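You operate a simulated robot arm through the tools that you are given. There is no shell and no other tool.

You are at the controls of a simulated robot arm. One attempt, no reset.

Task
Run hot soapy water in the sink for the washing-up.
Fine: strainer on the ledge, plug in, two pumps of soap, hot tap on till suds cover the water, then off.
Where things are to end (x, y in the base frame): steel strainer within 0.06 m of [0.88, -0.33].

It is judged by the outcome, as a careful person would: the job done as asked, and still so three seconds after it is handed in. It fails if anything else is knocked over, pushed out of place, dropped, spilled or broken. Lids that push on must go on centred and level and be pressed home; caps that screw on are set level and turned clockwise until they are tight.

Robot
A 6-joint arm with a three-finger gripper, fixed in place. Base frame: the origin is at the foot of the arm, x ahead of it, y to its left, z up. Units: m, degrees, N and s.
Its first joint turns from -166.0 to 166.0 degrees. Payload 4.89 kg.
The tool frame sits at the grasp point between the pads (the TCP): z along the fingers, y along the line on which they close. The tips reach 0.03 m beyond it. The gripper opens to 0.164 m. The gripper's body begins 0.125 m behind the TCP.
Orientation is that of the tool frame in the base frame, as a unit quaternion [x, y, z, w]. With the fingers straight down and closing along the base's y, the tool's x points along the base's -x, its y along +y and its z along -z.

Tools
- The arm moves only by the tool apply_moves. Its argument "motion" is text: rows parted by semicolons, each of 7 numbers parted by spaces: the shift along the base's x, y, z in m, then the turn, a rotation vector about the base's x, y, z in degrees, then the gripper command, from -1 (shut) to 1 (fully open), values between in proportion. In form: x y z rx ry rz claw; .... A call has 1 to 20 rows; each row is the pose to reach, as a shift and turn from the pose commanded when the call began. A row lasts 0.2 s, in which the tool goes at most 0.05 m and 8.6 degrees; a call with a longer step from one row to the next is refused whole, and so is a gripper value outside its range. Where a pose cannot be reached the arm comes as near as it can. A force on the tool above 50 N (or 10 N above the force at the start of the call, whichever is more), or a blocked arm, ends the call early, and 0.2 s more pass. The fingers move at their own pace (about 0.108 m/s each) and stop on an object; they squeeze with about 25 N. The grip force told is the motor's: it shows also when the fingers shut on nothing. Time passes only in rows, and 0.2 s behind the last, so rows that repeat a pose let the fingers close. The reply holds the time, the measured pose of the TCP, the force on the tool along the base axes, the opening and the grip force, in the units named above and with some noise, with the torque about the TCP (base axes, N m) and any sound that the robot's microphone picked up, and new pictures: "views" is both (left out), scene, wrist or none.
- Cameras (640 x 400 px; columns grow to the right, rows downward): "scene" is fixed at [0.3986, -0.4978, 1.5289]; the picture's right is [0.69, -0.72, 0.00], its down [-0.55, -0.53, -0.65] and it looks along [0.47, 0.45, -0.76] (base axes); focal length 214 px, centre (320, 200). "wrist" rides on the gripper at [0.076, -0.002, -0.152] in the tool frame; the picture's right is [0.02, 1.00, 0.00], its down [-0.88, 0.02, -0.47] and it looks along [-0.47, 0.01, 0.88] (tool axes); focal length 247 px, centre (320, 200). There is no depth. A picture from a camera that has moved, and an enlarged one, comes with that camera's place and axes in the base frame and with its lens.
- raise_lower(by): slides the trunk up (or, below 0, down) by that many m; the arm rides with it, the base frame stays. It gives what a move gives, with no picture.
- close_up(camera, box): a new picture of the part [left, top, right, bottom] of that camera's present view, enlarged. No time passes.
- close_job(): hands the job in; it is judged then, once.

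Nothing tells you positions but the pictures and the camera data. Unless the task says otherwise, let go and move clear before handing in.

The tools are called after "Emit:" as a command line: name --argument value ..., lists and objects as JSON in quotes. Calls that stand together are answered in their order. apply_moves: Moves the arm, as the interface text tells. Its arguments: {"type":"object","properties":{"motion":{"type":"string"},"views":{"type":"string","enum":["both","scene","wrist","none"]}},"required":["motion"]} The other tools are called the same way: raise_lower (by) slides the trunk up or down; close_up (camera, box) takes an enlarged picture of a part of a camera's view; close_job () hands the job in.

At the start:

```text
clock: 0.0
ee_pos: [0.6404, -0.004, 1.3096]
tcp_rot: [0.0, 1.0, 0.0, 0.001]
wrist_force: [0.2, 0.0, 0.2]
wrist_torque: [0.0, 0.01, 0.0]
width: 0.164
grip_force: 0.0
trunk travel left (down, up): [-0.175, 0.215]
```

scene: 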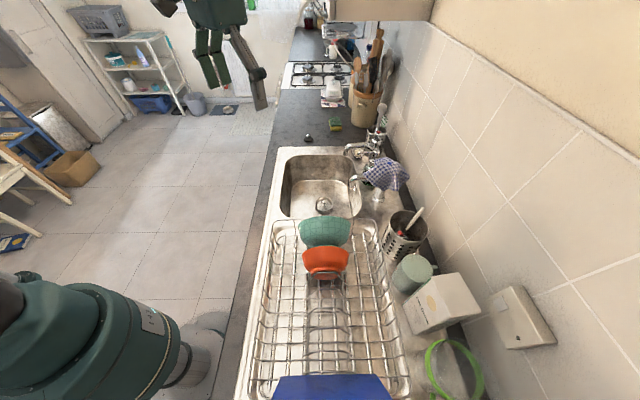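
wrist: 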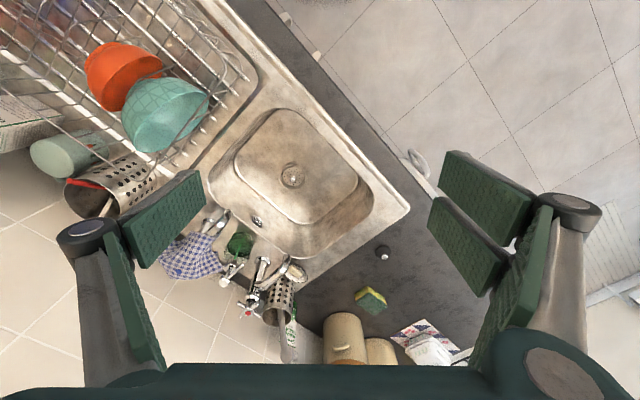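

I see a sink with a drain, taps, a cloth and a soap dispenser behind it, and a dish rack to the right. I'll look closer before moving.

Emit:
close_up --camera "scene" --box '[260, 110, 420, 230]'

Emit:
close_up --camera "wrist" --box '[140, 180, 340, 360]'

Emit:
close_up --camera "wrist" --box '[200, 90, 420, 270]'

Emit:
close_up --camera "scene" --box '[330, 90, 430, 200]'

```text
3.33 times, centred on (340, 170) of scene
camera zoom: at [0.3986, -0.4978, 1.5289], right [0.69, -0.72, 0.0], down [-0.55, -0.53, -0.65], along [0.47, 0.45, -0.76], focal length 715 px, centre (253, 300)
```

zoom: 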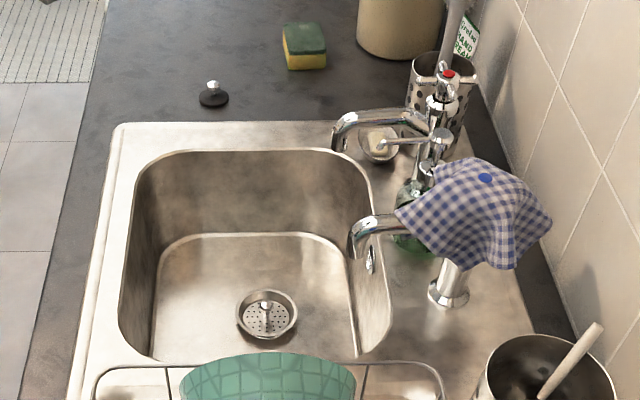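

```text
2.22 times, centred on (240, 270) of wrist
camera zoom: at [0.5628, -0.0058, 1.462], right [-0.02, 1.0, 0.0], down [0.88, 0.02, 0.47], along [0.47, 0.01, -0.88], focal length 549 px, centre (498, 44)
```

zoom: 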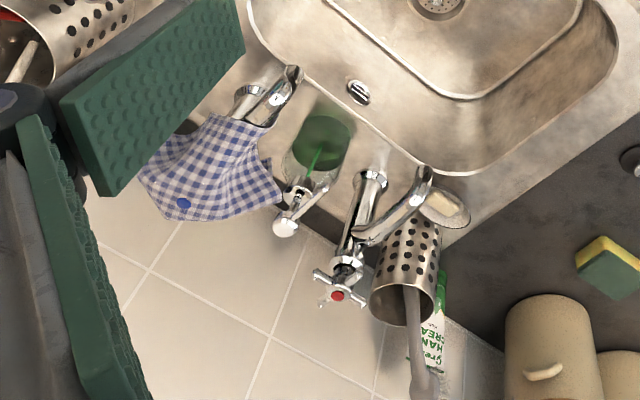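

```text
2.22 times, centred on (310, 180) of wrist
camera zoom: at [0.5628, -0.0058, 1.462], right [-0.02, 1.0, 0.0], down [0.88, 0.02, 0.47], along [0.47, 0.01, -0.88], focal length 549 px, centre (342, 244)
```

zoom: 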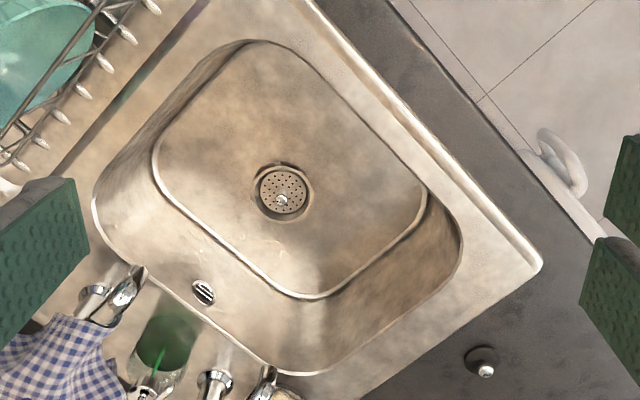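

```text
3.64 times, centred on (380, 145) of scene
camera zoom: at [0.3986, -0.4978, 1.5289], right [0.69, -0.72, 0.0], down [-0.55, -0.53, -0.65], along [0.47, 0.45, -0.76], focal length 780 px, centre (102, 400)
```

zoom: 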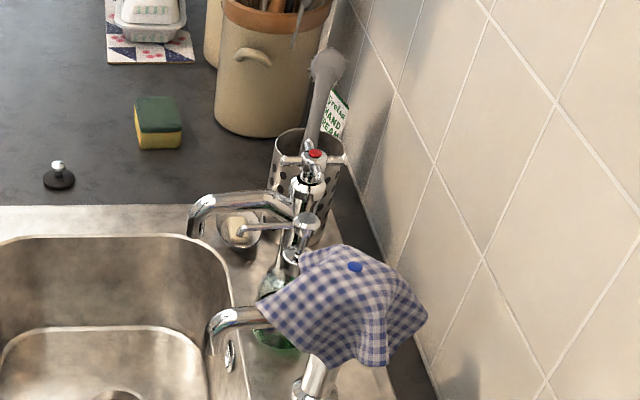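

The strainer knob looks to be near (0.86, -0.08, 0.79), the plug near (1.02, 0.19, 0.93), the soap pump top near (0.99, -0.21, 1.07) and the red hot tap near (1.06, -0.16, 1.085). I'll turn the gripper to the counter's direction and come in above the sink for a better look.

Emit:
apply_moves --motion "0.03 -0.01 -0.033 0 0 -7.5 1; 0.06 -0.02 -0.066 0 0 -15 1; 0.09 -0.03 -0.1 0 0 -22.5 1; 0.12 -0.04 -0.133 0 0 -30 1; 0.15 -0.05 -0.166 0 0 -37.5 1; 0.17 -0.06 -0.2 0 0 -45 1; 0.17 -0.06 -0.2 0 0 -45 1"

```text
clock: 1.6
ee_pos: [0.8116, -0.0641, 1.1079]
tcp_rot: [0.383, 0.924, 0.0, 0.0]
wrist_force: [1.1, 0.5, -1.1]
wrist_torque: [-0.03, 0.17, -0.01]
width: 0.1638
grip_force: 0.1
trunk travel left (down, up): [-0.175, 0.215]
camera wrist: at [0.7566, -0.0105, 1.2611], right [0.69, 0.72, 0.0], down [0.64, -0.61, 0.47], along [0.34, -0.33, -0.88], focal length 247 px, centre (320, 200)
```

scene: 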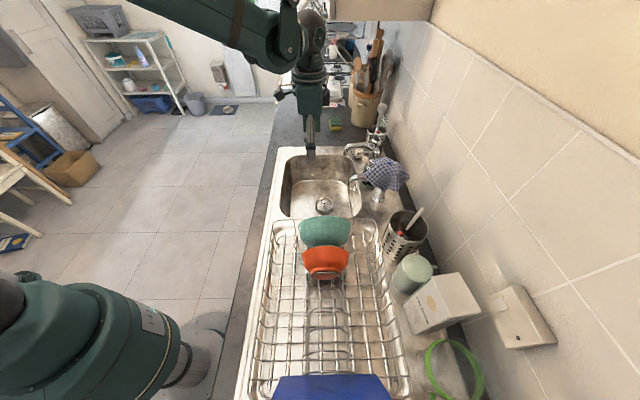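
wrist: 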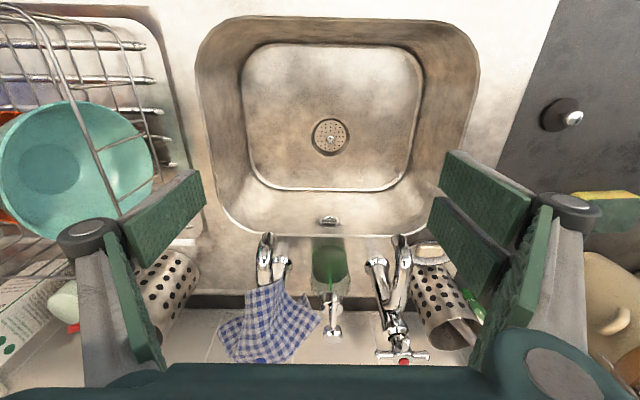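

The view is now square to the sink. I'll zoom in for better positions of the strainer, taps and plug.

Emit:
close_up --camera "wrist" --box '[280, 90, 380, 180]'

Emit:
close_up --camera "wrist" --box '[220, 220, 480, 380]'

Emit:
close_up --camera "wrist" --box '[510, 70, 630, 160]'

Emit:
close_up --camera "scene" --box '[300, 180, 350, 220]'

```text
4.44 times, centred on (330, 135) of wrist
camera zoom: at [0.7566, -0.0105, 1.2611], right [0.69, 0.72, 0.0], down [0.64, -0.61, 0.47], along [0.34, -0.33, -0.88], focal length 1098 px, centre (276, 489)
```

zoom: 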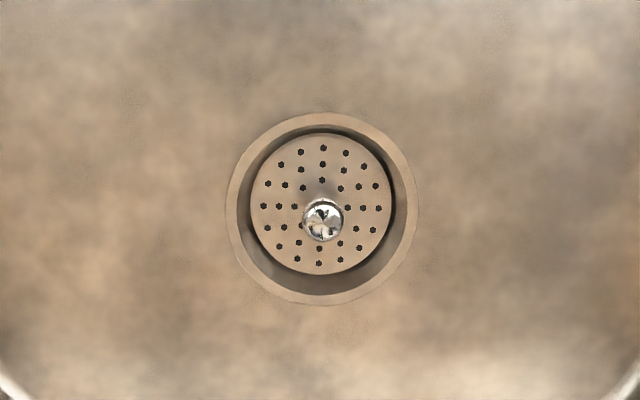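

```text
2.46 times, centred on (350, 300) of wrist
camera zoom: at [0.7566, -0.0105, 1.2611], right [0.69, 0.72, 0.0], down [0.64, -0.61, 0.47], along [0.34, -0.33, -0.88], focal length 608 px, centre (246, -46)
```

zoom: 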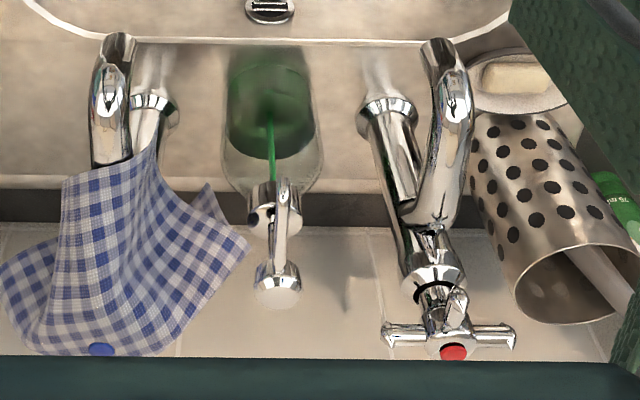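

```text
4.44 times, centred on (570, 115) of wrist
camera zoom: at [0.7566, -0.0105, 1.2611], right [0.69, 0.72, 0.0], down [0.64, -0.61, 0.47], along [0.34, -0.33, -0.88], focal length 1098 px, centre (-791, 578)
```

zoom: 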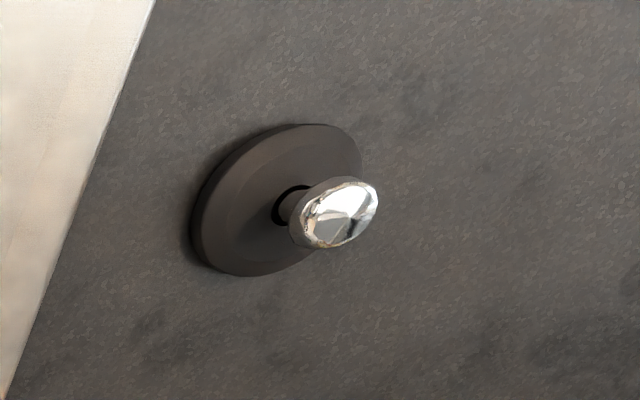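

```text
10.00 times, centred on (325, 200) of scene
camera zoom: at [0.3986, -0.4978, 1.5289], right [0.69, -0.72, 0.0], down [-0.55, -0.53, -0.65], along [0.47, 0.45, -0.76], focal length 2145 px, centre (270, 200)
```

zoom: 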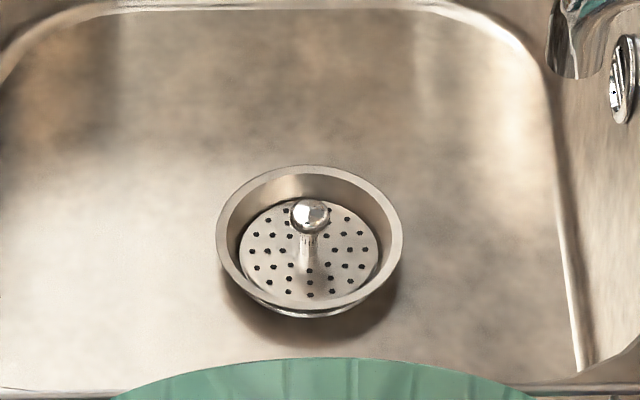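

The strainer's knob is at about (0.859, -0.081, 0.787), standing in the recessed drain. I'll narrow the gripper and come down above it, then check.

Emit:
apply_moves --motion "0.024 -0.0085 -0.03 0 0 0 -0.3; 0.0486 -0.017 -0.07 0 0 0 -0.35; 0.0486 -0.017 -0.115 0 0 0 -0.35; 0.0486 -0.017 -0.16 0 0 0 -0.35; 0.0486 -0.017 -0.205 0 0 0 -0.35; 0.0486 -0.017 -0.25 0 0 0 -0.35; 0.0486 -0.017 -0.25 0 0 0 -0.35"

Emit:
close_up --camera "wrist" --box '[240, 150, 420, 280]'

Emit:
close_up --camera "scene" --box '[290, 150, 390, 225]'

```text
clock: 3.2
ee_pos: [0.8586, -0.0808, 0.8617]
tcp_rot: [0.383, 0.924, 0.0, 0.0]
wrist_force: [0.4, 0.5, -0.7]
wrist_torque: [0.03, 0.01, -0.01]
width: 0.0534
grip_force: 0.2
trunk travel left (down, up): [-0.175, 0.215]
camera wrist: at [0.8026, -0.0281, 1.0136], right [0.69, 0.72, 0.0], down [0.64, -0.61, 0.47], along [0.34, -0.33, -0.88], focal length 247 px, centre (320, 200)
```

scene: 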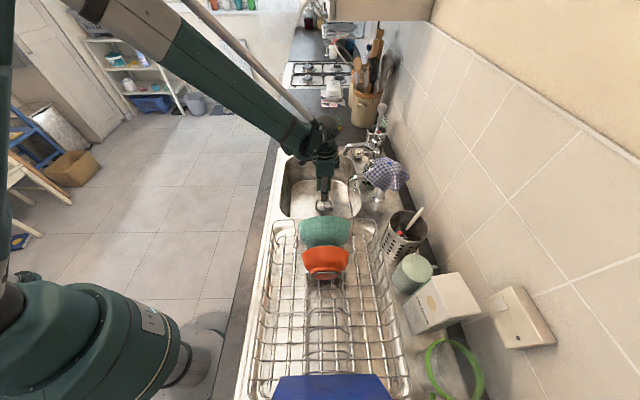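
wrist: 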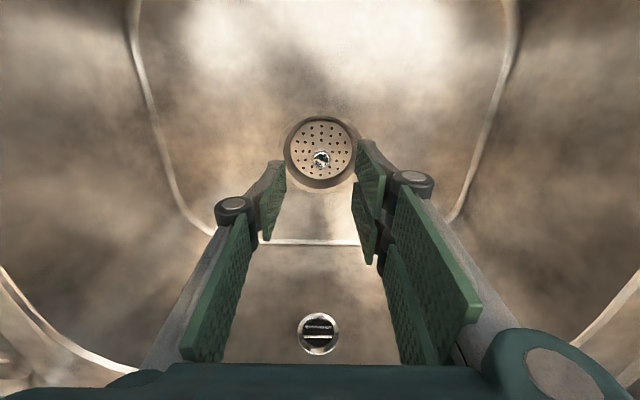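

```text
3.08 times, centred on (330, 215) of wrist
camera zoom: at [0.8026, -0.0281, 1.0136], right [0.69, 0.72, 0.0], down [0.64, -0.61, 0.47], along [0.34, -0.33, -0.88], focal length 760 px, centre (289, 154)
```

zoom: 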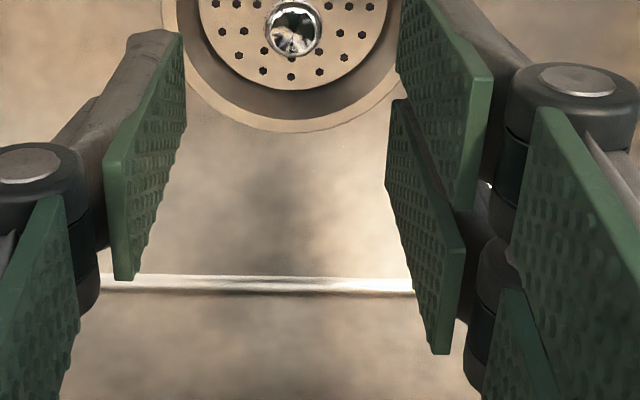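

```text
5.33 times, centred on (340, 188) of scene
camera zoom: at [0.3986, -0.4978, 1.5289], right [0.69, -0.72, 0.0], down [-0.55, -0.53, -0.65], along [0.47, 0.45, -0.76], focal length 1144 px, centre (213, 267)
```

zoom: 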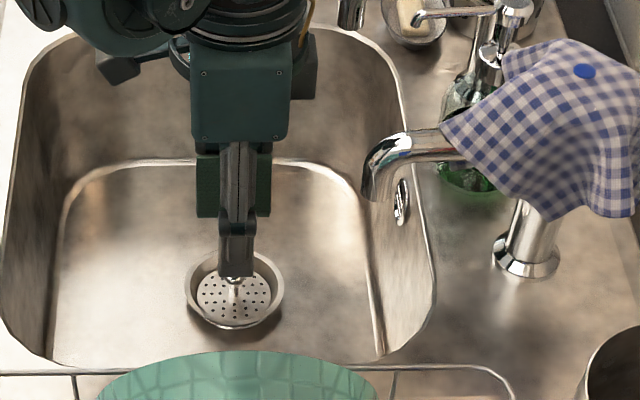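

The knob sits right between the fingers in line with the TCP. I'll descend 6 cm and close on it.

Emit:
apply_moves --motion "0 0.001 -0.03 0 0 0 -0.35; 0 0.001 -0.05 0 0 0 -0.35; 0 0.001 -0.06 0 0 0 -0.35; 0 0.001 -0.06 0 0 0 -0.35"

Emit:
close_up --camera "wrist" --box '[240, 110, 420, 240]'

Emit:
close_up --camera "scene" --box '[300, 180, 350, 220]'

```text
clock: 4.0
ee_pos: [0.8579, -0.083, 0.8059]
tcp_rot: [0.383, 0.924, 0.0, 0.001]
wrist_force: [-5.7, -5.1, 6.0]
wrist_torque: [0.77, -0.72, 0.01]
width: 0.0208
grip_force: 17.6
trunk travel left (down, up): [-0.175, 0.215]
stopped in row 4: the force on the tool passed its limit at 66 N (the readings are from after the stop); the commanded pose is now the measured one
camera wrist: at [0.8025, -0.0284, 0.9574], right [0.69, 0.72, 0.0], down [0.63, -0.61, 0.48], along [0.34, -0.33, -0.88], focal length 247 px, centre (320, 200)
```

scene: 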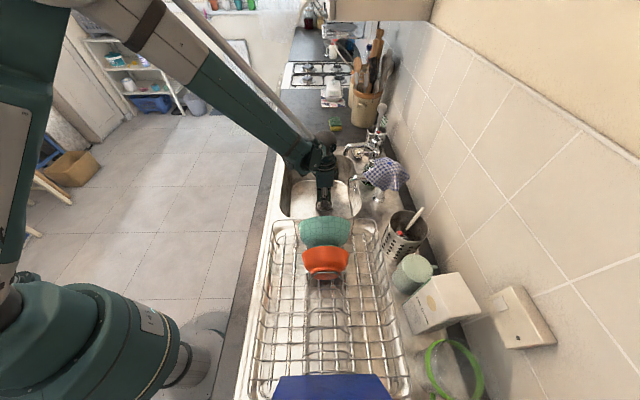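
wrist: 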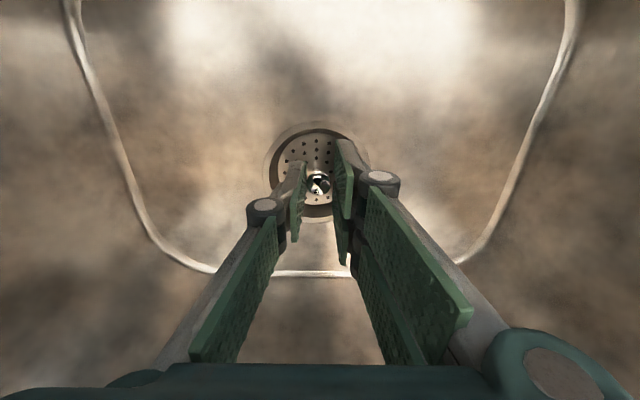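

```text
3.08 times, centred on (330, 175) of wrist
camera zoom: at [0.8025, -0.0284, 0.9574], right [0.69, 0.72, 0.0], down [0.63, -0.61, 0.48], along [0.34, -0.33, -0.88], focal length 760 px, centre (289, 277)
```

zoom: 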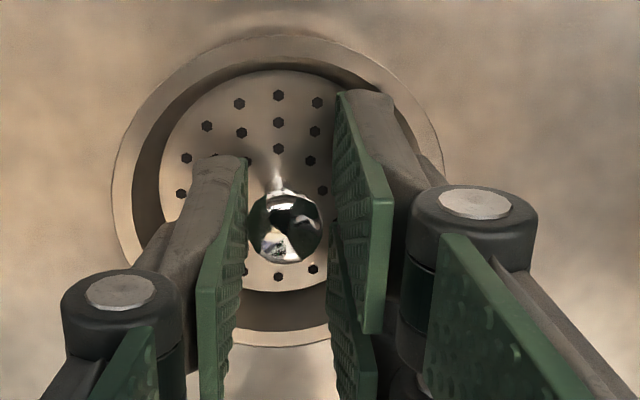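

```text
10.00 times, centred on (325, 200) of scene
camera zoom: at [0.3986, -0.4978, 1.5289], right [0.69, -0.72, 0.0], down [-0.55, -0.53, -0.65], along [0.47, 0.45, -0.76], focal length 2145 px, centre (270, 200)
```

zoom: 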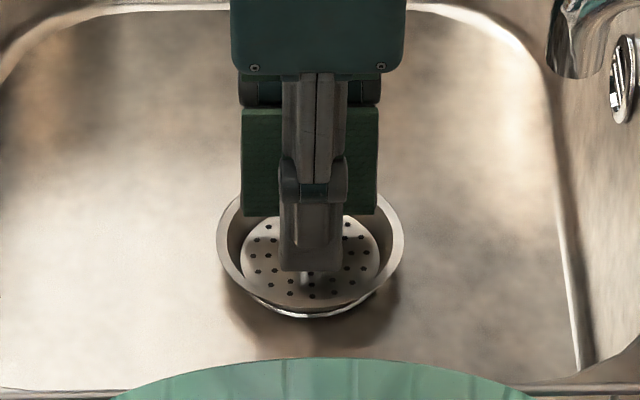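

The right finger brushed something as it came down and the fingers are pressed inward around the knob. I'll close on the knob from here and see how it settles.

Emit:
apply_moves --motion "0 0 0.002 0 0 0 -1; 0 0 0.002 0 0 0 -1; 0 0 0.002 0 0 0 -1"

Emit:
close_up --camera "wrist" --box '[240, 110, 420, 240]'

```text
clock: 4.8
ee_pos: [0.8607, -0.0806, 0.8046]
tcp_rot: [0.383, 0.924, 0.001, 0.0]
wrist_force: [1.0, 0.7, -1.0]
wrist_torque: [0.03, 0.04, 0.01]
width: 0.0161
grip_force: 25.0
trunk travel left (down, up): [-0.175, 0.215]
camera wrist: at [0.8047, -0.0273, 0.9567], right [0.69, 0.72, 0.0], down [0.64, -0.61, 0.48], along [0.34, -0.33, -0.88], focal length 247 px, centre (320, 200)
```

scene: 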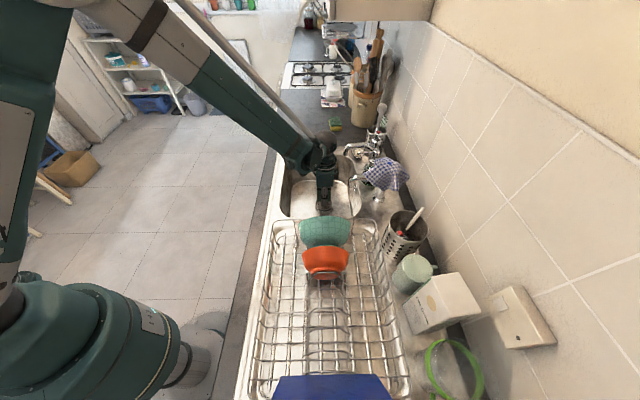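
wrist: 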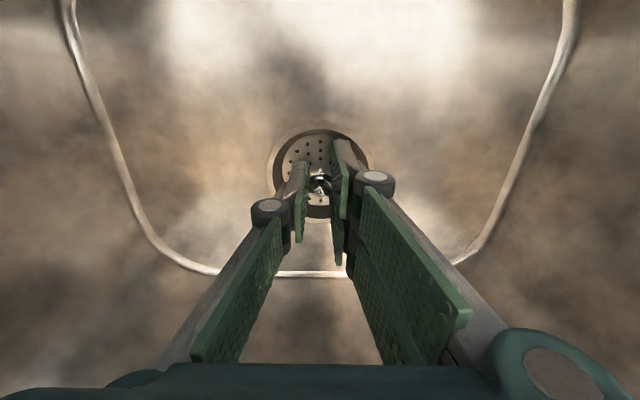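

```text
3.08 times, centred on (330, 175) of wrist
camera zoom: at [0.8047, -0.0273, 0.9567], right [0.69, 0.72, 0.0], down [0.64, -0.61, 0.48], along [0.34, -0.33, -0.88], focal length 760 px, centre (289, 277)
```

zoom: 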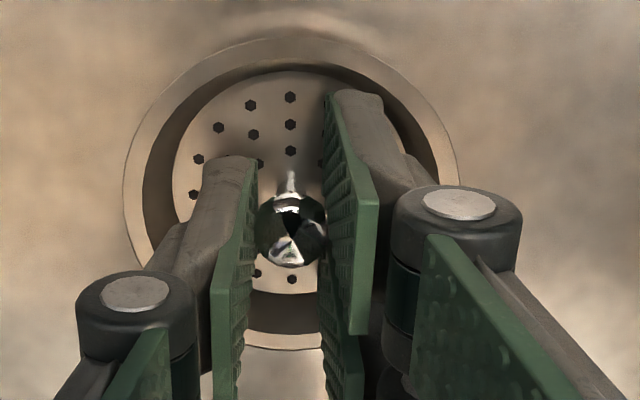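

The knob is gripped at 16 mm. I'll lift the strainer straight up out of the drain.

Emit:
apply_moves --motion "0 0 0.02 0 0 0 -1; 0 0 0.05 0 0 0 -1; 0 0 0.095 0 0 0 -1; 0 0 0.14 0 0 0 -1; 0 0 0.185 0 0 0 -1; 0 0 0.23 0 0 0 -1; 0 0 0.275 0 0 0 -1; 0 0 0.32 0 0 0 -1; 0 0 0.365 0 0 0 -1; 0 0 0.385 0 0 0 -1; 0 0 0.385 0 0 0 -1"

Emit:
close_up --camera "wrist" --box '[220, 110, 420, 260]'

Emit:
close_up --camera "scene" --box '[330, 150, 450, 270]'

```text
clock: 7.2
ee_pos: [0.8593, -0.0817, 1.1915]
tcp_rot: [0.383, 0.924, 0.0, 0.001]
wrist_force: [-0.6, -0.6, -0.8]
wrist_torque: [0.02, -0.02, 0.03]
width: 0.016
grip_force: 25.2
trunk travel left (down, up): [-0.175, 0.215]
camera wrist: at [0.804, -0.0274, 1.3427], right [0.69, 0.72, 0.0], down [0.64, -0.61, 0.48], along [0.34, -0.33, -0.88], focal length 247 px, centre (320, 200)
```

scene: 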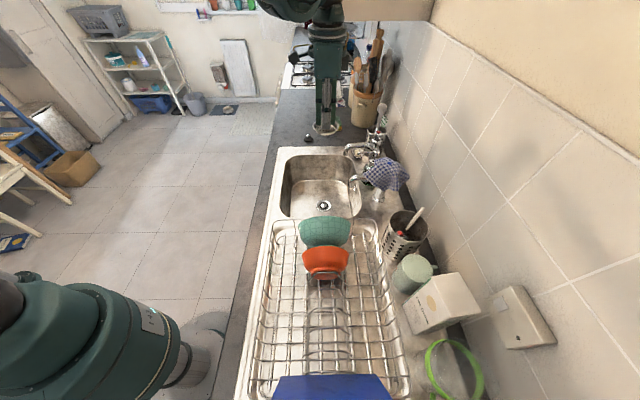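
wrist: 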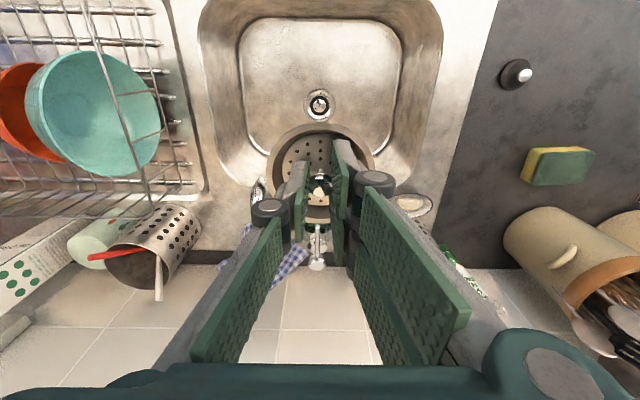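

```text
2.67 times, centred on (320, 185) of wrist
camera zoom: at [0.804, -0.0274, 1.3427], right [0.69, 0.72, 0.0], down [0.64, -0.61, 0.48], along [0.34, -0.33, -0.88], focal length 659 px, centre (320, 240)
```

zoom: 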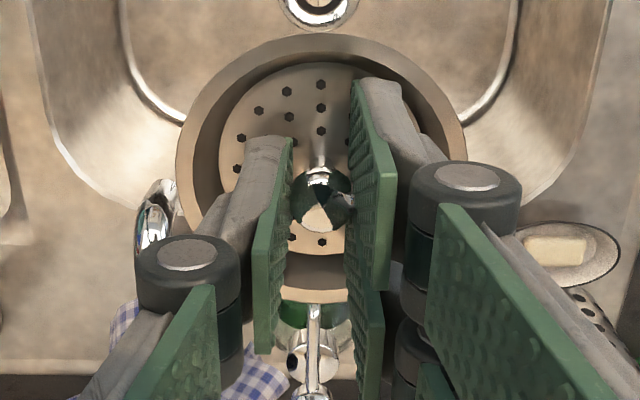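

```text
3.33 times, centred on (390, 210) of scene
camera zoom: at [0.3986, -0.4978, 1.5289], right [0.69, -0.72, 0.0], down [-0.55, -0.53, -0.65], along [0.47, 0.45, -0.76], focal length 715 px, centre (87, 167)
```

zoom: 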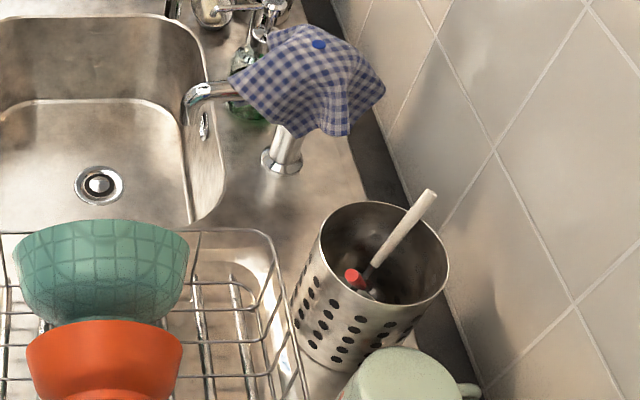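

It's a basket strainer, rim about 86 mm across, now lifted clear. Before I carry it over, I'll check the free ledge space around (0.88, -0.33).

Emit:
close_up --camera "wrist" --box '[130, 130, 290, 270]'

Emit:
close_up --camera "scene" --box '[350, 180, 420, 250]'

```text
2.86 times, centred on (210, 200) of wrist
camera zoom: at [0.804, -0.0274, 1.3427], right [0.69, 0.72, 0.0], down [0.64, -0.61, 0.48], along [0.34, -0.33, -0.88], focal length 706 px, centre (634, 200)
```

zoom: 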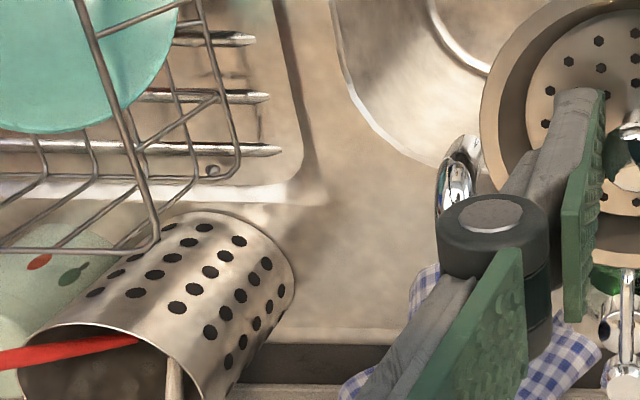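

```text
5.71 times, centred on (385, 215) of scene
camera zoom: at [0.3986, -0.4978, 1.5289], right [0.69, -0.72, 0.0], down [-0.55, -0.53, -0.65], along [0.47, 0.45, -0.76], focal length 1226 px, centre (-51, 114)
```

zoom: 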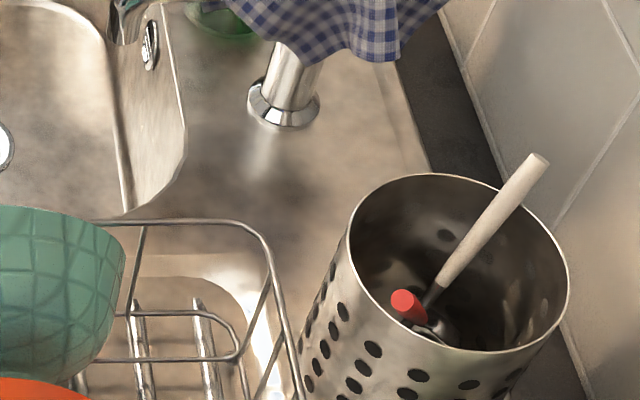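

The ledge is free around (0.85, -0.32), but the cloth's hem hangs near (0.89, -0.34, 1.03). I'll carry the strainer high over the spout, come down slightly to the sink side of the cloth, then slide in under the hem.

Emit:
apply_moves --motion "-0.0045 -0.045 0 0 0 0 -1; -0.009 -0.09 0 0 0 0 -1; -0.0135 -0.135 0 0 0 0 -1; -0.018 -0.18 0 0 0 0 -1; -0.0235 -0.2275 0 0 0 0 -1; -0.0235 -0.2275 -0.03 0 0 0 -1; -0.0235 -0.2275 -0.07 0 0 0 -1; -0.0235 -0.2275 -0.10 0 0 0 -1; -0.0235 -0.2275 -0.10 0 0 0 -1"

Emit:
close_up --camera "scene" --box '[320, 140, 440, 260]'

```text
clock: 9.2
ee_pos: [0.8348, -0.3089, 1.0898]
tcp_rot: [0.382, 0.924, 0.001, 0.001]
wrist_force: [0.1, -0.1, -0.8]
wrist_torque: [-0.01, 0.05, -0.01]
width: 0.0161
grip_force: 25.0
trunk travel left (down, up): [-0.175, 0.215]
camera wrist: at [0.7814, -0.2555, 1.2416], right [0.69, 0.72, 0.0], down [0.64, -0.61, 0.47], along [0.34, -0.33, -0.88], focal length 247 px, centre (320, 200)
```

scene: 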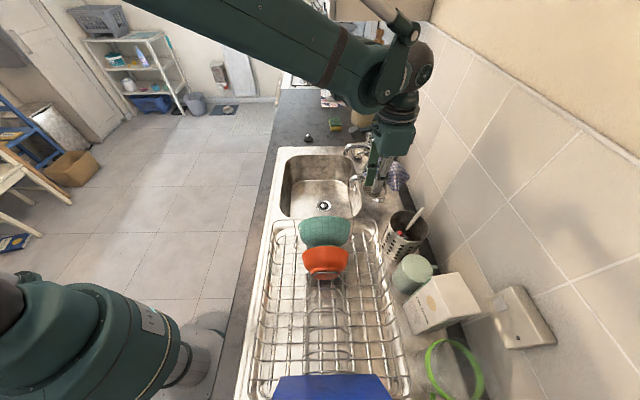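
wrist: 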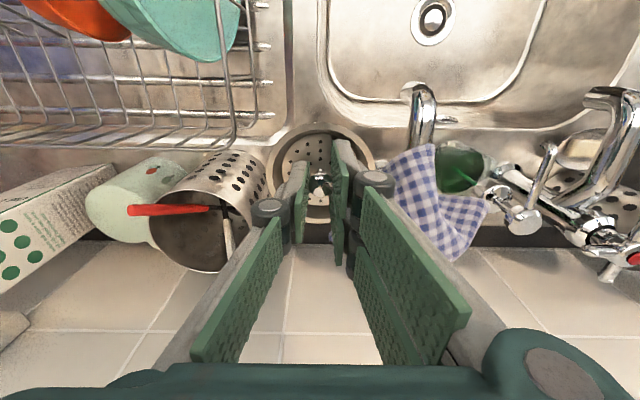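

```text
3.33 times, centred on (380, 200) of scene
camera zoom: at [0.3986, -0.4978, 1.5289], right [0.69, -0.72, 0.0], down [-0.55, -0.53, -0.65], along [0.47, 0.45, -0.76], focal length 715 px, centre (120, 200)
```

zoom: 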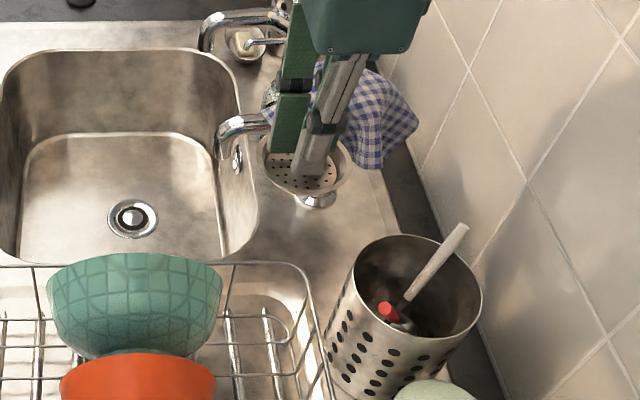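

Emit:
close_up --camera "wrist" --box '[200, 80, 440, 240]'

```text
2.50 times, centred on (320, 160) of wrist
camera zoom: at [0.7814, -0.2555, 1.2416], right [0.69, 0.72, 0.0], down [0.64, -0.61, 0.47], along [0.34, -0.33, -0.88], focal length 617 px, centre (320, 300)
```

zoom: 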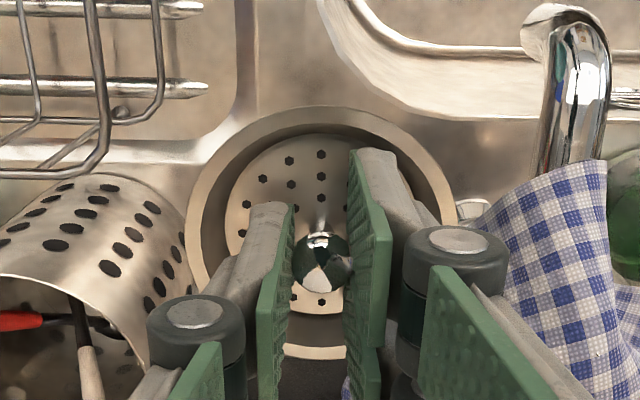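

The cloth's hem reaches about z 1.04 on the tap side, so I'll turn the gripper 60° to keep its fingers parallel to the hem. Then I'll look again from just outside it.

Emit:
apply_moves --motion "0 0 0 0 0 7.5 -1; 0 -0.002 0 0 0 15 -1; 0 -0.006 0 0 0 22.5 -1; 0 -0.01 0 0 0 30 -1; -0.001 -0.014 0 0 0 37.5 -1; -0.002 -0.018 0 0 0 45 -1; -0.003 -0.02 0 0 0 52.5 -1; -0.0045 -0.021 0 0 0 60 -1; -0.0045 -0.021 0 0 0 60 -1"

Emit:
close_up --camera "scene" --box '[340, 140, 430, 230]'

Emit:
close_up --camera "wrist" --box '[200, 80, 440, 240]'

```text
clock: 11.2
ee_pos: [0.8313, -0.3291, 1.0895]
tcp_rot: [-0.132, 0.991, 0.001, 0.001]
wrist_force: [0.3, -0.2, -1.3]
wrist_torque: [0.01, -0.01, 0.01]
width: 0.0162
grip_force: 25.8
trunk travel left (down, up): [-0.175, 0.215]
camera wrist: at [0.758, -0.3507, 1.242], right [-0.28, 0.96, 0.0], down [0.84, 0.25, 0.48], along [0.46, 0.13, -0.88], focal length 247 px, centre (320, 200)
```

scene: 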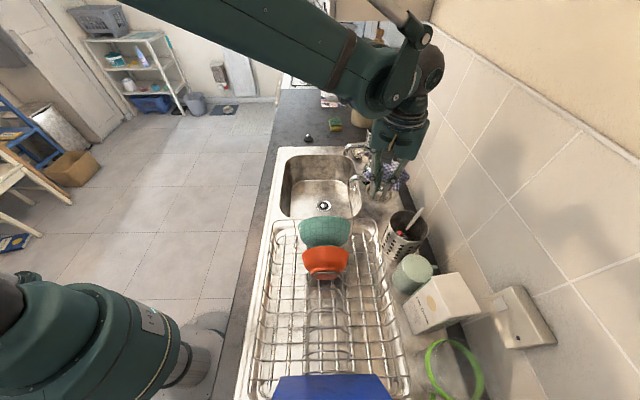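
wrist: 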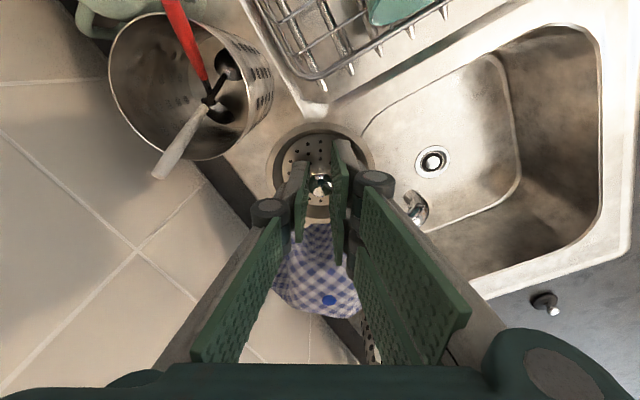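

```text
4.44 times, centred on (385, 185) of scene
camera zoom: at [0.3986, -0.4978, 1.5289], right [0.69, -0.72, 0.0], down [-0.55, -0.53, -0.65], along [0.47, 0.45, -0.76], focal length 953 px, centre (31, 267)
```

zoom: 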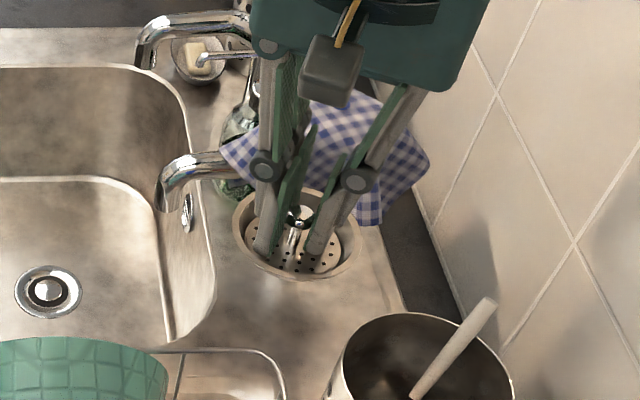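

```text
2.50 times, centred on (320, 160) of wrist
camera zoom: at [0.758, -0.3507, 1.242], right [-0.28, 0.96, 0.0], down [0.84, 0.25, 0.48], along [0.46, 0.13, -0.88], focal length 617 px, centre (320, 300)
```

zoom: 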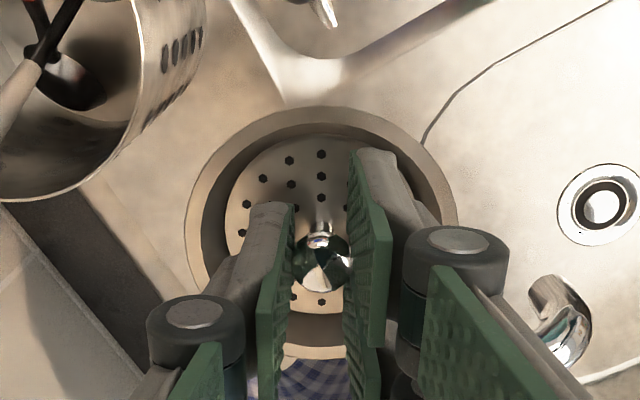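

The cloth sits just beyond the fingers and the space around them is clear. I'll lower the strainer to about z 1.02 and check.

Emit:
apply_moves --motion "0 0 -0.03 0 0 0 -1; 0 0 -0.06 0 0 0 -1; 0 0 -0.07 0 0 0 -1; 0 0 -0.07 0 0 0 -1"

Emit:
close_up --camera "scene" --box '[340, 140, 430, 230]'

Emit:
close_up --camera "wrist" --box '[200, 80, 440, 240]'

```text
clock: 12.2
ee_pos: [0.8332, -0.3305, 1.0207]
tcp_rot: [-0.131, 0.991, 0.002, 0.0]
wrist_force: [0.5, -0.4, -0.6]
wrist_torque: [0.03, 0.03, 0.0]
width: 0.0161
grip_force: 25.1
trunk travel left (down, up): [-0.175, 0.215]
camera wrist: at [0.7593, -0.3514, 1.1716], right [-0.28, 0.96, 0.0], down [0.84, 0.25, 0.47], along [0.46, 0.13, -0.88], focal length 247 px, centre (320, 200)
```

scene: 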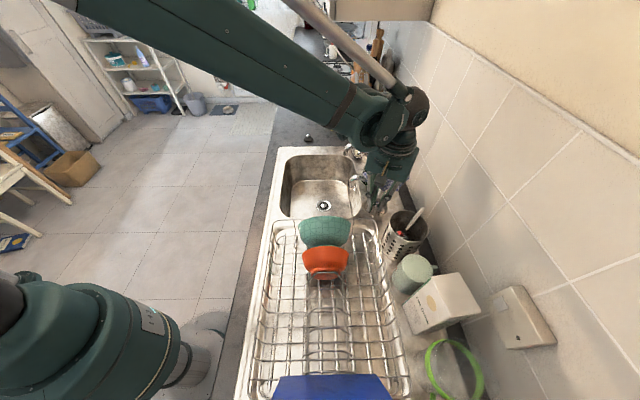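
wrist: 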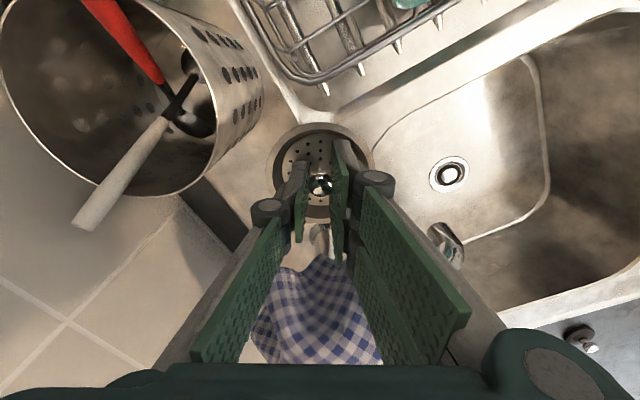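

```text
4.44 times, centred on (385, 185) of scene
camera zoom: at [0.3986, -0.4978, 1.5289], right [0.69, -0.72, 0.0], down [-0.55, -0.53, -0.65], along [0.47, 0.45, -0.76], focal length 953 px, centre (31, 267)
```

zoom: 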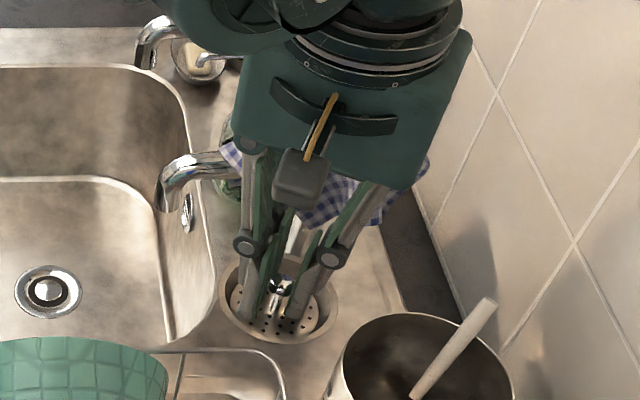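

```text
2.50 times, centred on (320, 160) of wrist
camera zoom: at [0.7593, -0.3514, 1.1716], right [-0.28, 0.96, 0.0], down [0.84, 0.25, 0.47], along [0.46, 0.13, -0.88], focal length 617 px, centre (320, 300)
```

zoom: 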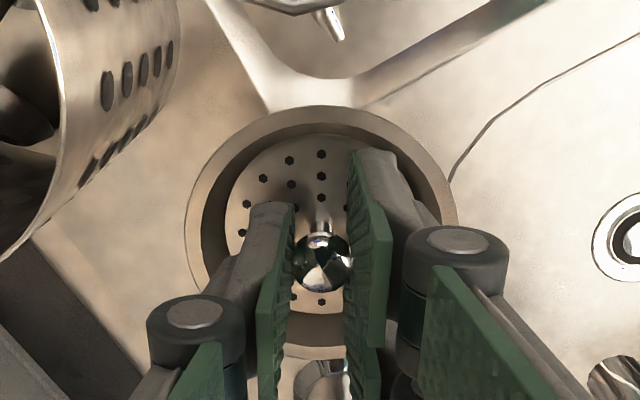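

I'll shift slightly onto the chosen spot and lower in small steps, watching for contact.

Emit:
apply_moves --motion "0.008 -0.006 -0.01 0 0 0 -1; 0.016 -0.011 -0.02 0 0 0 -1; 0.016 -0.011 -0.03 0 0 0 -1; 0.016 -0.011 -0.03 0 0 0 -1"

Emit:
close_up --camera "scene" --box '[340, 160, 420, 230]'

```text
clock: 13.2
ee_pos: [0.8501, -0.341, 0.9888]
tcp_rot: [-0.13, 0.991, 0.001, 0.0]
wrist_force: [0.8, -1.0, -0.6]
wrist_torque: [0.0, 0.01, -0.04]
width: 0.0161
grip_force: 25.6
trunk travel left (down, up): [-0.175, 0.215]
camera wrist: at [0.7752, -0.3618, 1.1415], right [-0.28, 0.96, 0.0], down [0.85, 0.25, 0.47], along [0.46, 0.13, -0.88], focal length 247 px, centre (320, 200)
```

scene: 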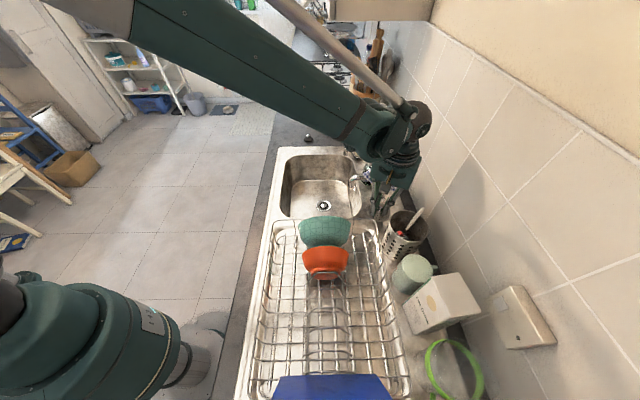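
wrist: 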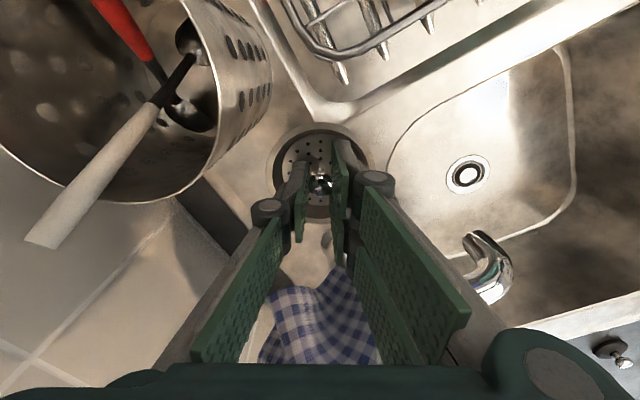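

```text
5.71 times, centred on (380, 195) of scene
camera zoom: at [0.3986, -0.4978, 1.5289], right [0.69, -0.72, 0.0], down [-0.55, -0.53, -0.65], along [0.47, 0.45, -0.76], focal length 1226 px, centre (-23, 229)
```

zoom: 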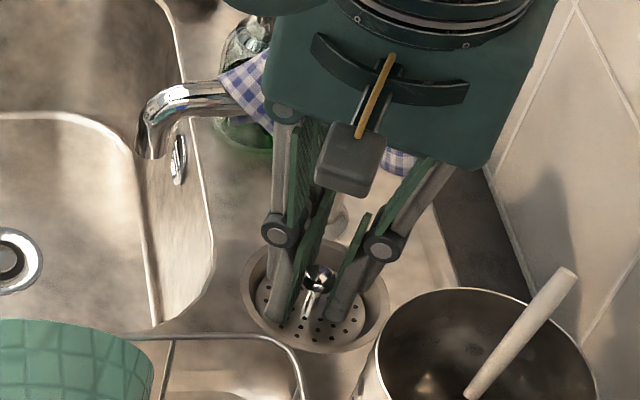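

Emit:
apply_moves --motion "0 0 -0.005 0 0 0 -1; 0 0 -0.01 0 0 0 -1; 0 0 -0.01 0 0 0 -1" --views "none"

Emit:
close_up --camera "wrist" --box '[220, 80, 420, 220]'

```text
clock: 14.1
ee_pos: [0.8476, -0.3415, 0.9797]
tcp_rot: [-0.131, 0.991, 0.001, 0.0]
wrist_force: [-0.4, 0.2, -1.1]
wrist_torque: [-0.01, 0.01, 0.01]
width: 0.0162
grip_force: 25.0
trunk travel left (down, up): [-0.175, 0.215]
```

```text
2.86 times, centred on (320, 150) of wrist
camera zoom: at [0.7745, -0.3619, 1.1316], right [-0.28, 0.96, 0.0], down [0.84, 0.25, 0.48], along [0.46, 0.13, -0.88], focal length 706 px, centre (320, 343)
```

zoom: 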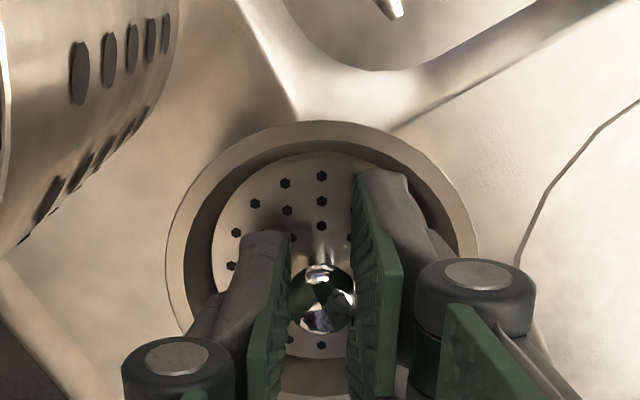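

Emit:
apply_moves --motion "0 0 -0.004 0 0 0 -1; 0 0 -0.008 0 0 0 -1; 0 0 -0.008 0 0 0 -1" --views "none"

```text
clock: 14.8
ee_pos: [0.847, -0.3401, 0.971]
tcp_rot: [-0.13, 0.992, 0.001, 0.001]
wrist_force: [0.3, -0.6, -0.3]
wrist_torque: [0.0, 0.02, 0.01]
width: 0.0162
grip_force: 25.0
trunk travel left (down, up): [-0.175, 0.215]
```

Emit:
apply_moves --motion "0 0 -0.004 0 0 0 -1; 0 0 -0.008 0 0 0 -1; 0 0 -0.008 0 0 0 -1" --views "none"

Emit:
close_up --camera "scene" --box '[340, 160, 420, 230]'

```text
clock: 15.7
ee_pos: [0.8489, -0.3403, 0.9642]
tcp_rot: [-0.131, 0.991, 0.002, 0.0]
wrist_force: [0.1, -0.1, 0.3]
wrist_torque: [-0.02, 0.02, 0.01]
width: 0.0159
grip_force: 24.9
trunk travel left (down, up): [-0.175, 0.215]
```

```text
5.71 times, centred on (380, 195) of scene
camera zoom: at [0.3986, -0.4978, 1.5289], right [0.69, -0.72, 0.0], down [-0.55, -0.53, -0.65], along [0.47, 0.45, -0.76], focal length 1226 px, centre (-23, 229)
```

zoom: 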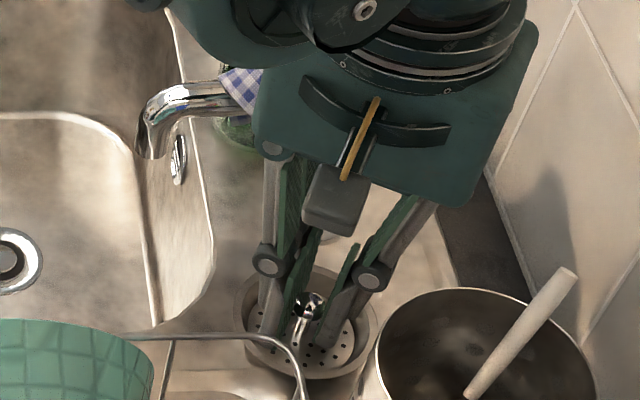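

Emit:
apply_moves --motion "0 0 -0.003 0 0 0 -1; 0 0 -0.006 0 0 0 -1; 0 0 -0.006 0 0 0 -1" --views "wrist"

Emit:
close_up --camera "wrist" --box '[220, 80, 420, 220]'

```text
clock: 16.4
ee_pos: [0.8479, -0.3401, 0.9574]
tcp_rot: [-0.131, 0.991, 0.002, 0.001]
wrist_force: [-0.2, 0.7, -0.8]
wrist_torque: [0.0, 0.01, -0.01]
width: 0.0159
grip_force: 25.0
trunk travel left (down, up): [-0.175, 0.215]
camera wrist: at [0.7744, -0.3611, 1.1098], right [-0.28, 0.96, 0.0], down [0.84, 0.25, 0.48], along [0.46, 0.13, -0.88], focal length 247 px, centre (320, 200)
```

wrist: 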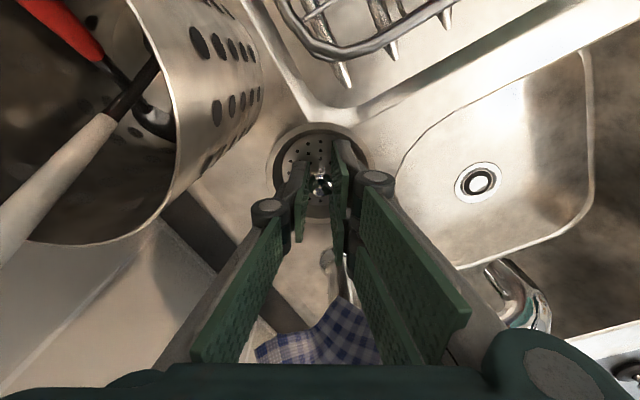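

```text
2.86 times, centred on (320, 150) of wrist
camera zoom: at [0.7744, -0.3611, 1.1098], right [-0.28, 0.96, 0.0], down [0.84, 0.25, 0.48], along [0.46, 0.13, -0.88], focal length 706 px, centre (320, 343)
```

zoom: 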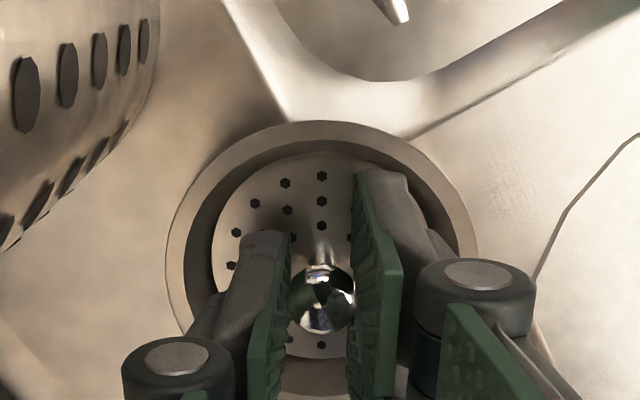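

Emit:
apply_moves --motion "0 0 -0.003 0 0 0 -1; 0 0 -0.006 0 0 0 -1; 0 0 -0.006 0 0 0 -1" --views "none"

```text
clock: 17.2
ee_pos: [0.8478, -0.3402, 0.953]
tcp_rot: [-0.131, 0.991, 0.0, 0.002]
wrist_force: [7.2, 0.8, 26.8]
wrist_torque: [0.11, -0.07, 0.0]
width: 0.0162
grip_force: 25.4
trunk travel left (down, up): [-0.175, 0.215]
```

The strainer has met the ledge (27 N up at z 0.953). I'll ease off slightly and open the fingers just enough to let go.

Emit:
apply_moves --motion "0 0 0.003 0 0 0 -1; 0 0 0.003 0 0 0 -1; 0 0 0.003 0 0 0 -0.7; 0 0 0.003 0 0 0 -0.45; 0 0 0.003 0 0 0 -0.45" --views "both"

Emit:
close_up --camera "wrist" --box '[220, 80, 420, 220]'

Emit:
close_up --camera "scene" --box '[340, 160, 420, 230]'

```text
clock: 18.4
ee_pos: [0.8467, -0.3403, 0.9555]
tcp_rot: [-0.13, 0.991, 0.0, 0.001]
wrist_force: [-1.0, -1.8, 6.9]
wrist_torque: [0.13, 0.07, 0.01]
width: 0.0463
grip_force: 0.1
trunk travel left (down, up): [-0.175, 0.215]
camera wrist: at [0.7748, -0.362, 1.1068], right [-0.28, 0.96, 0.0], down [0.84, 0.25, 0.48], along [0.46, 0.13, -0.88], focal length 247 px, centre (320, 200)
```

scene: 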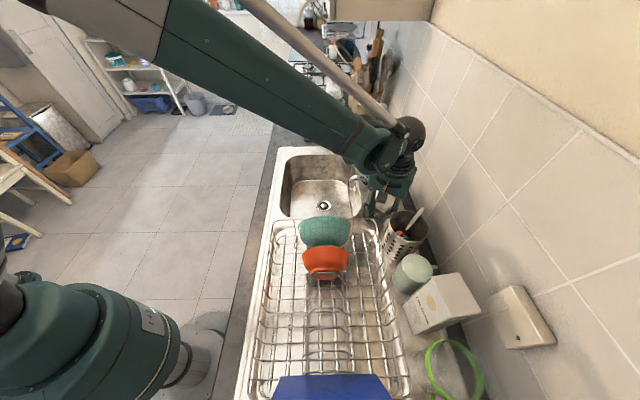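
wrist: 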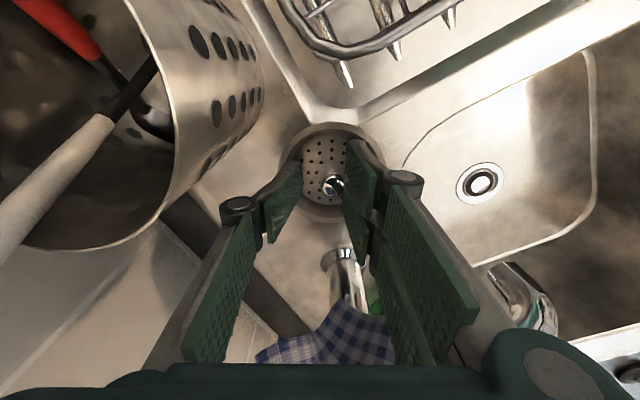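

```text
2.86 times, centred on (320, 150) of wrist
camera zoom: at [0.7748, -0.362, 1.1068], right [-0.28, 0.96, 0.0], down [0.84, 0.25, 0.48], along [0.46, 0.13, -0.88], focal length 706 px, centre (320, 343)
```

zoom: 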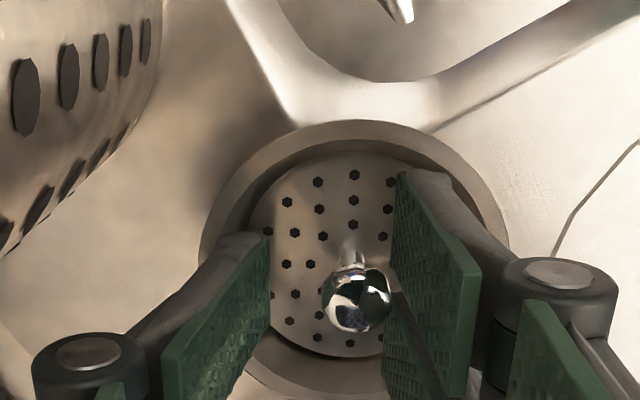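

```text
5.71 times, centred on (380, 195) of scene
camera zoom: at [0.3986, -0.4978, 1.5289], right [0.69, -0.72, 0.0], down [-0.55, -0.53, -0.65], along [0.47, 0.45, -0.76], focal length 1226 px, centre (-23, 229)
```

zoom: 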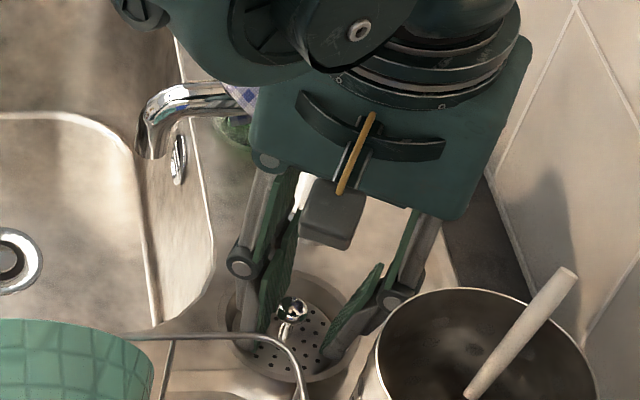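

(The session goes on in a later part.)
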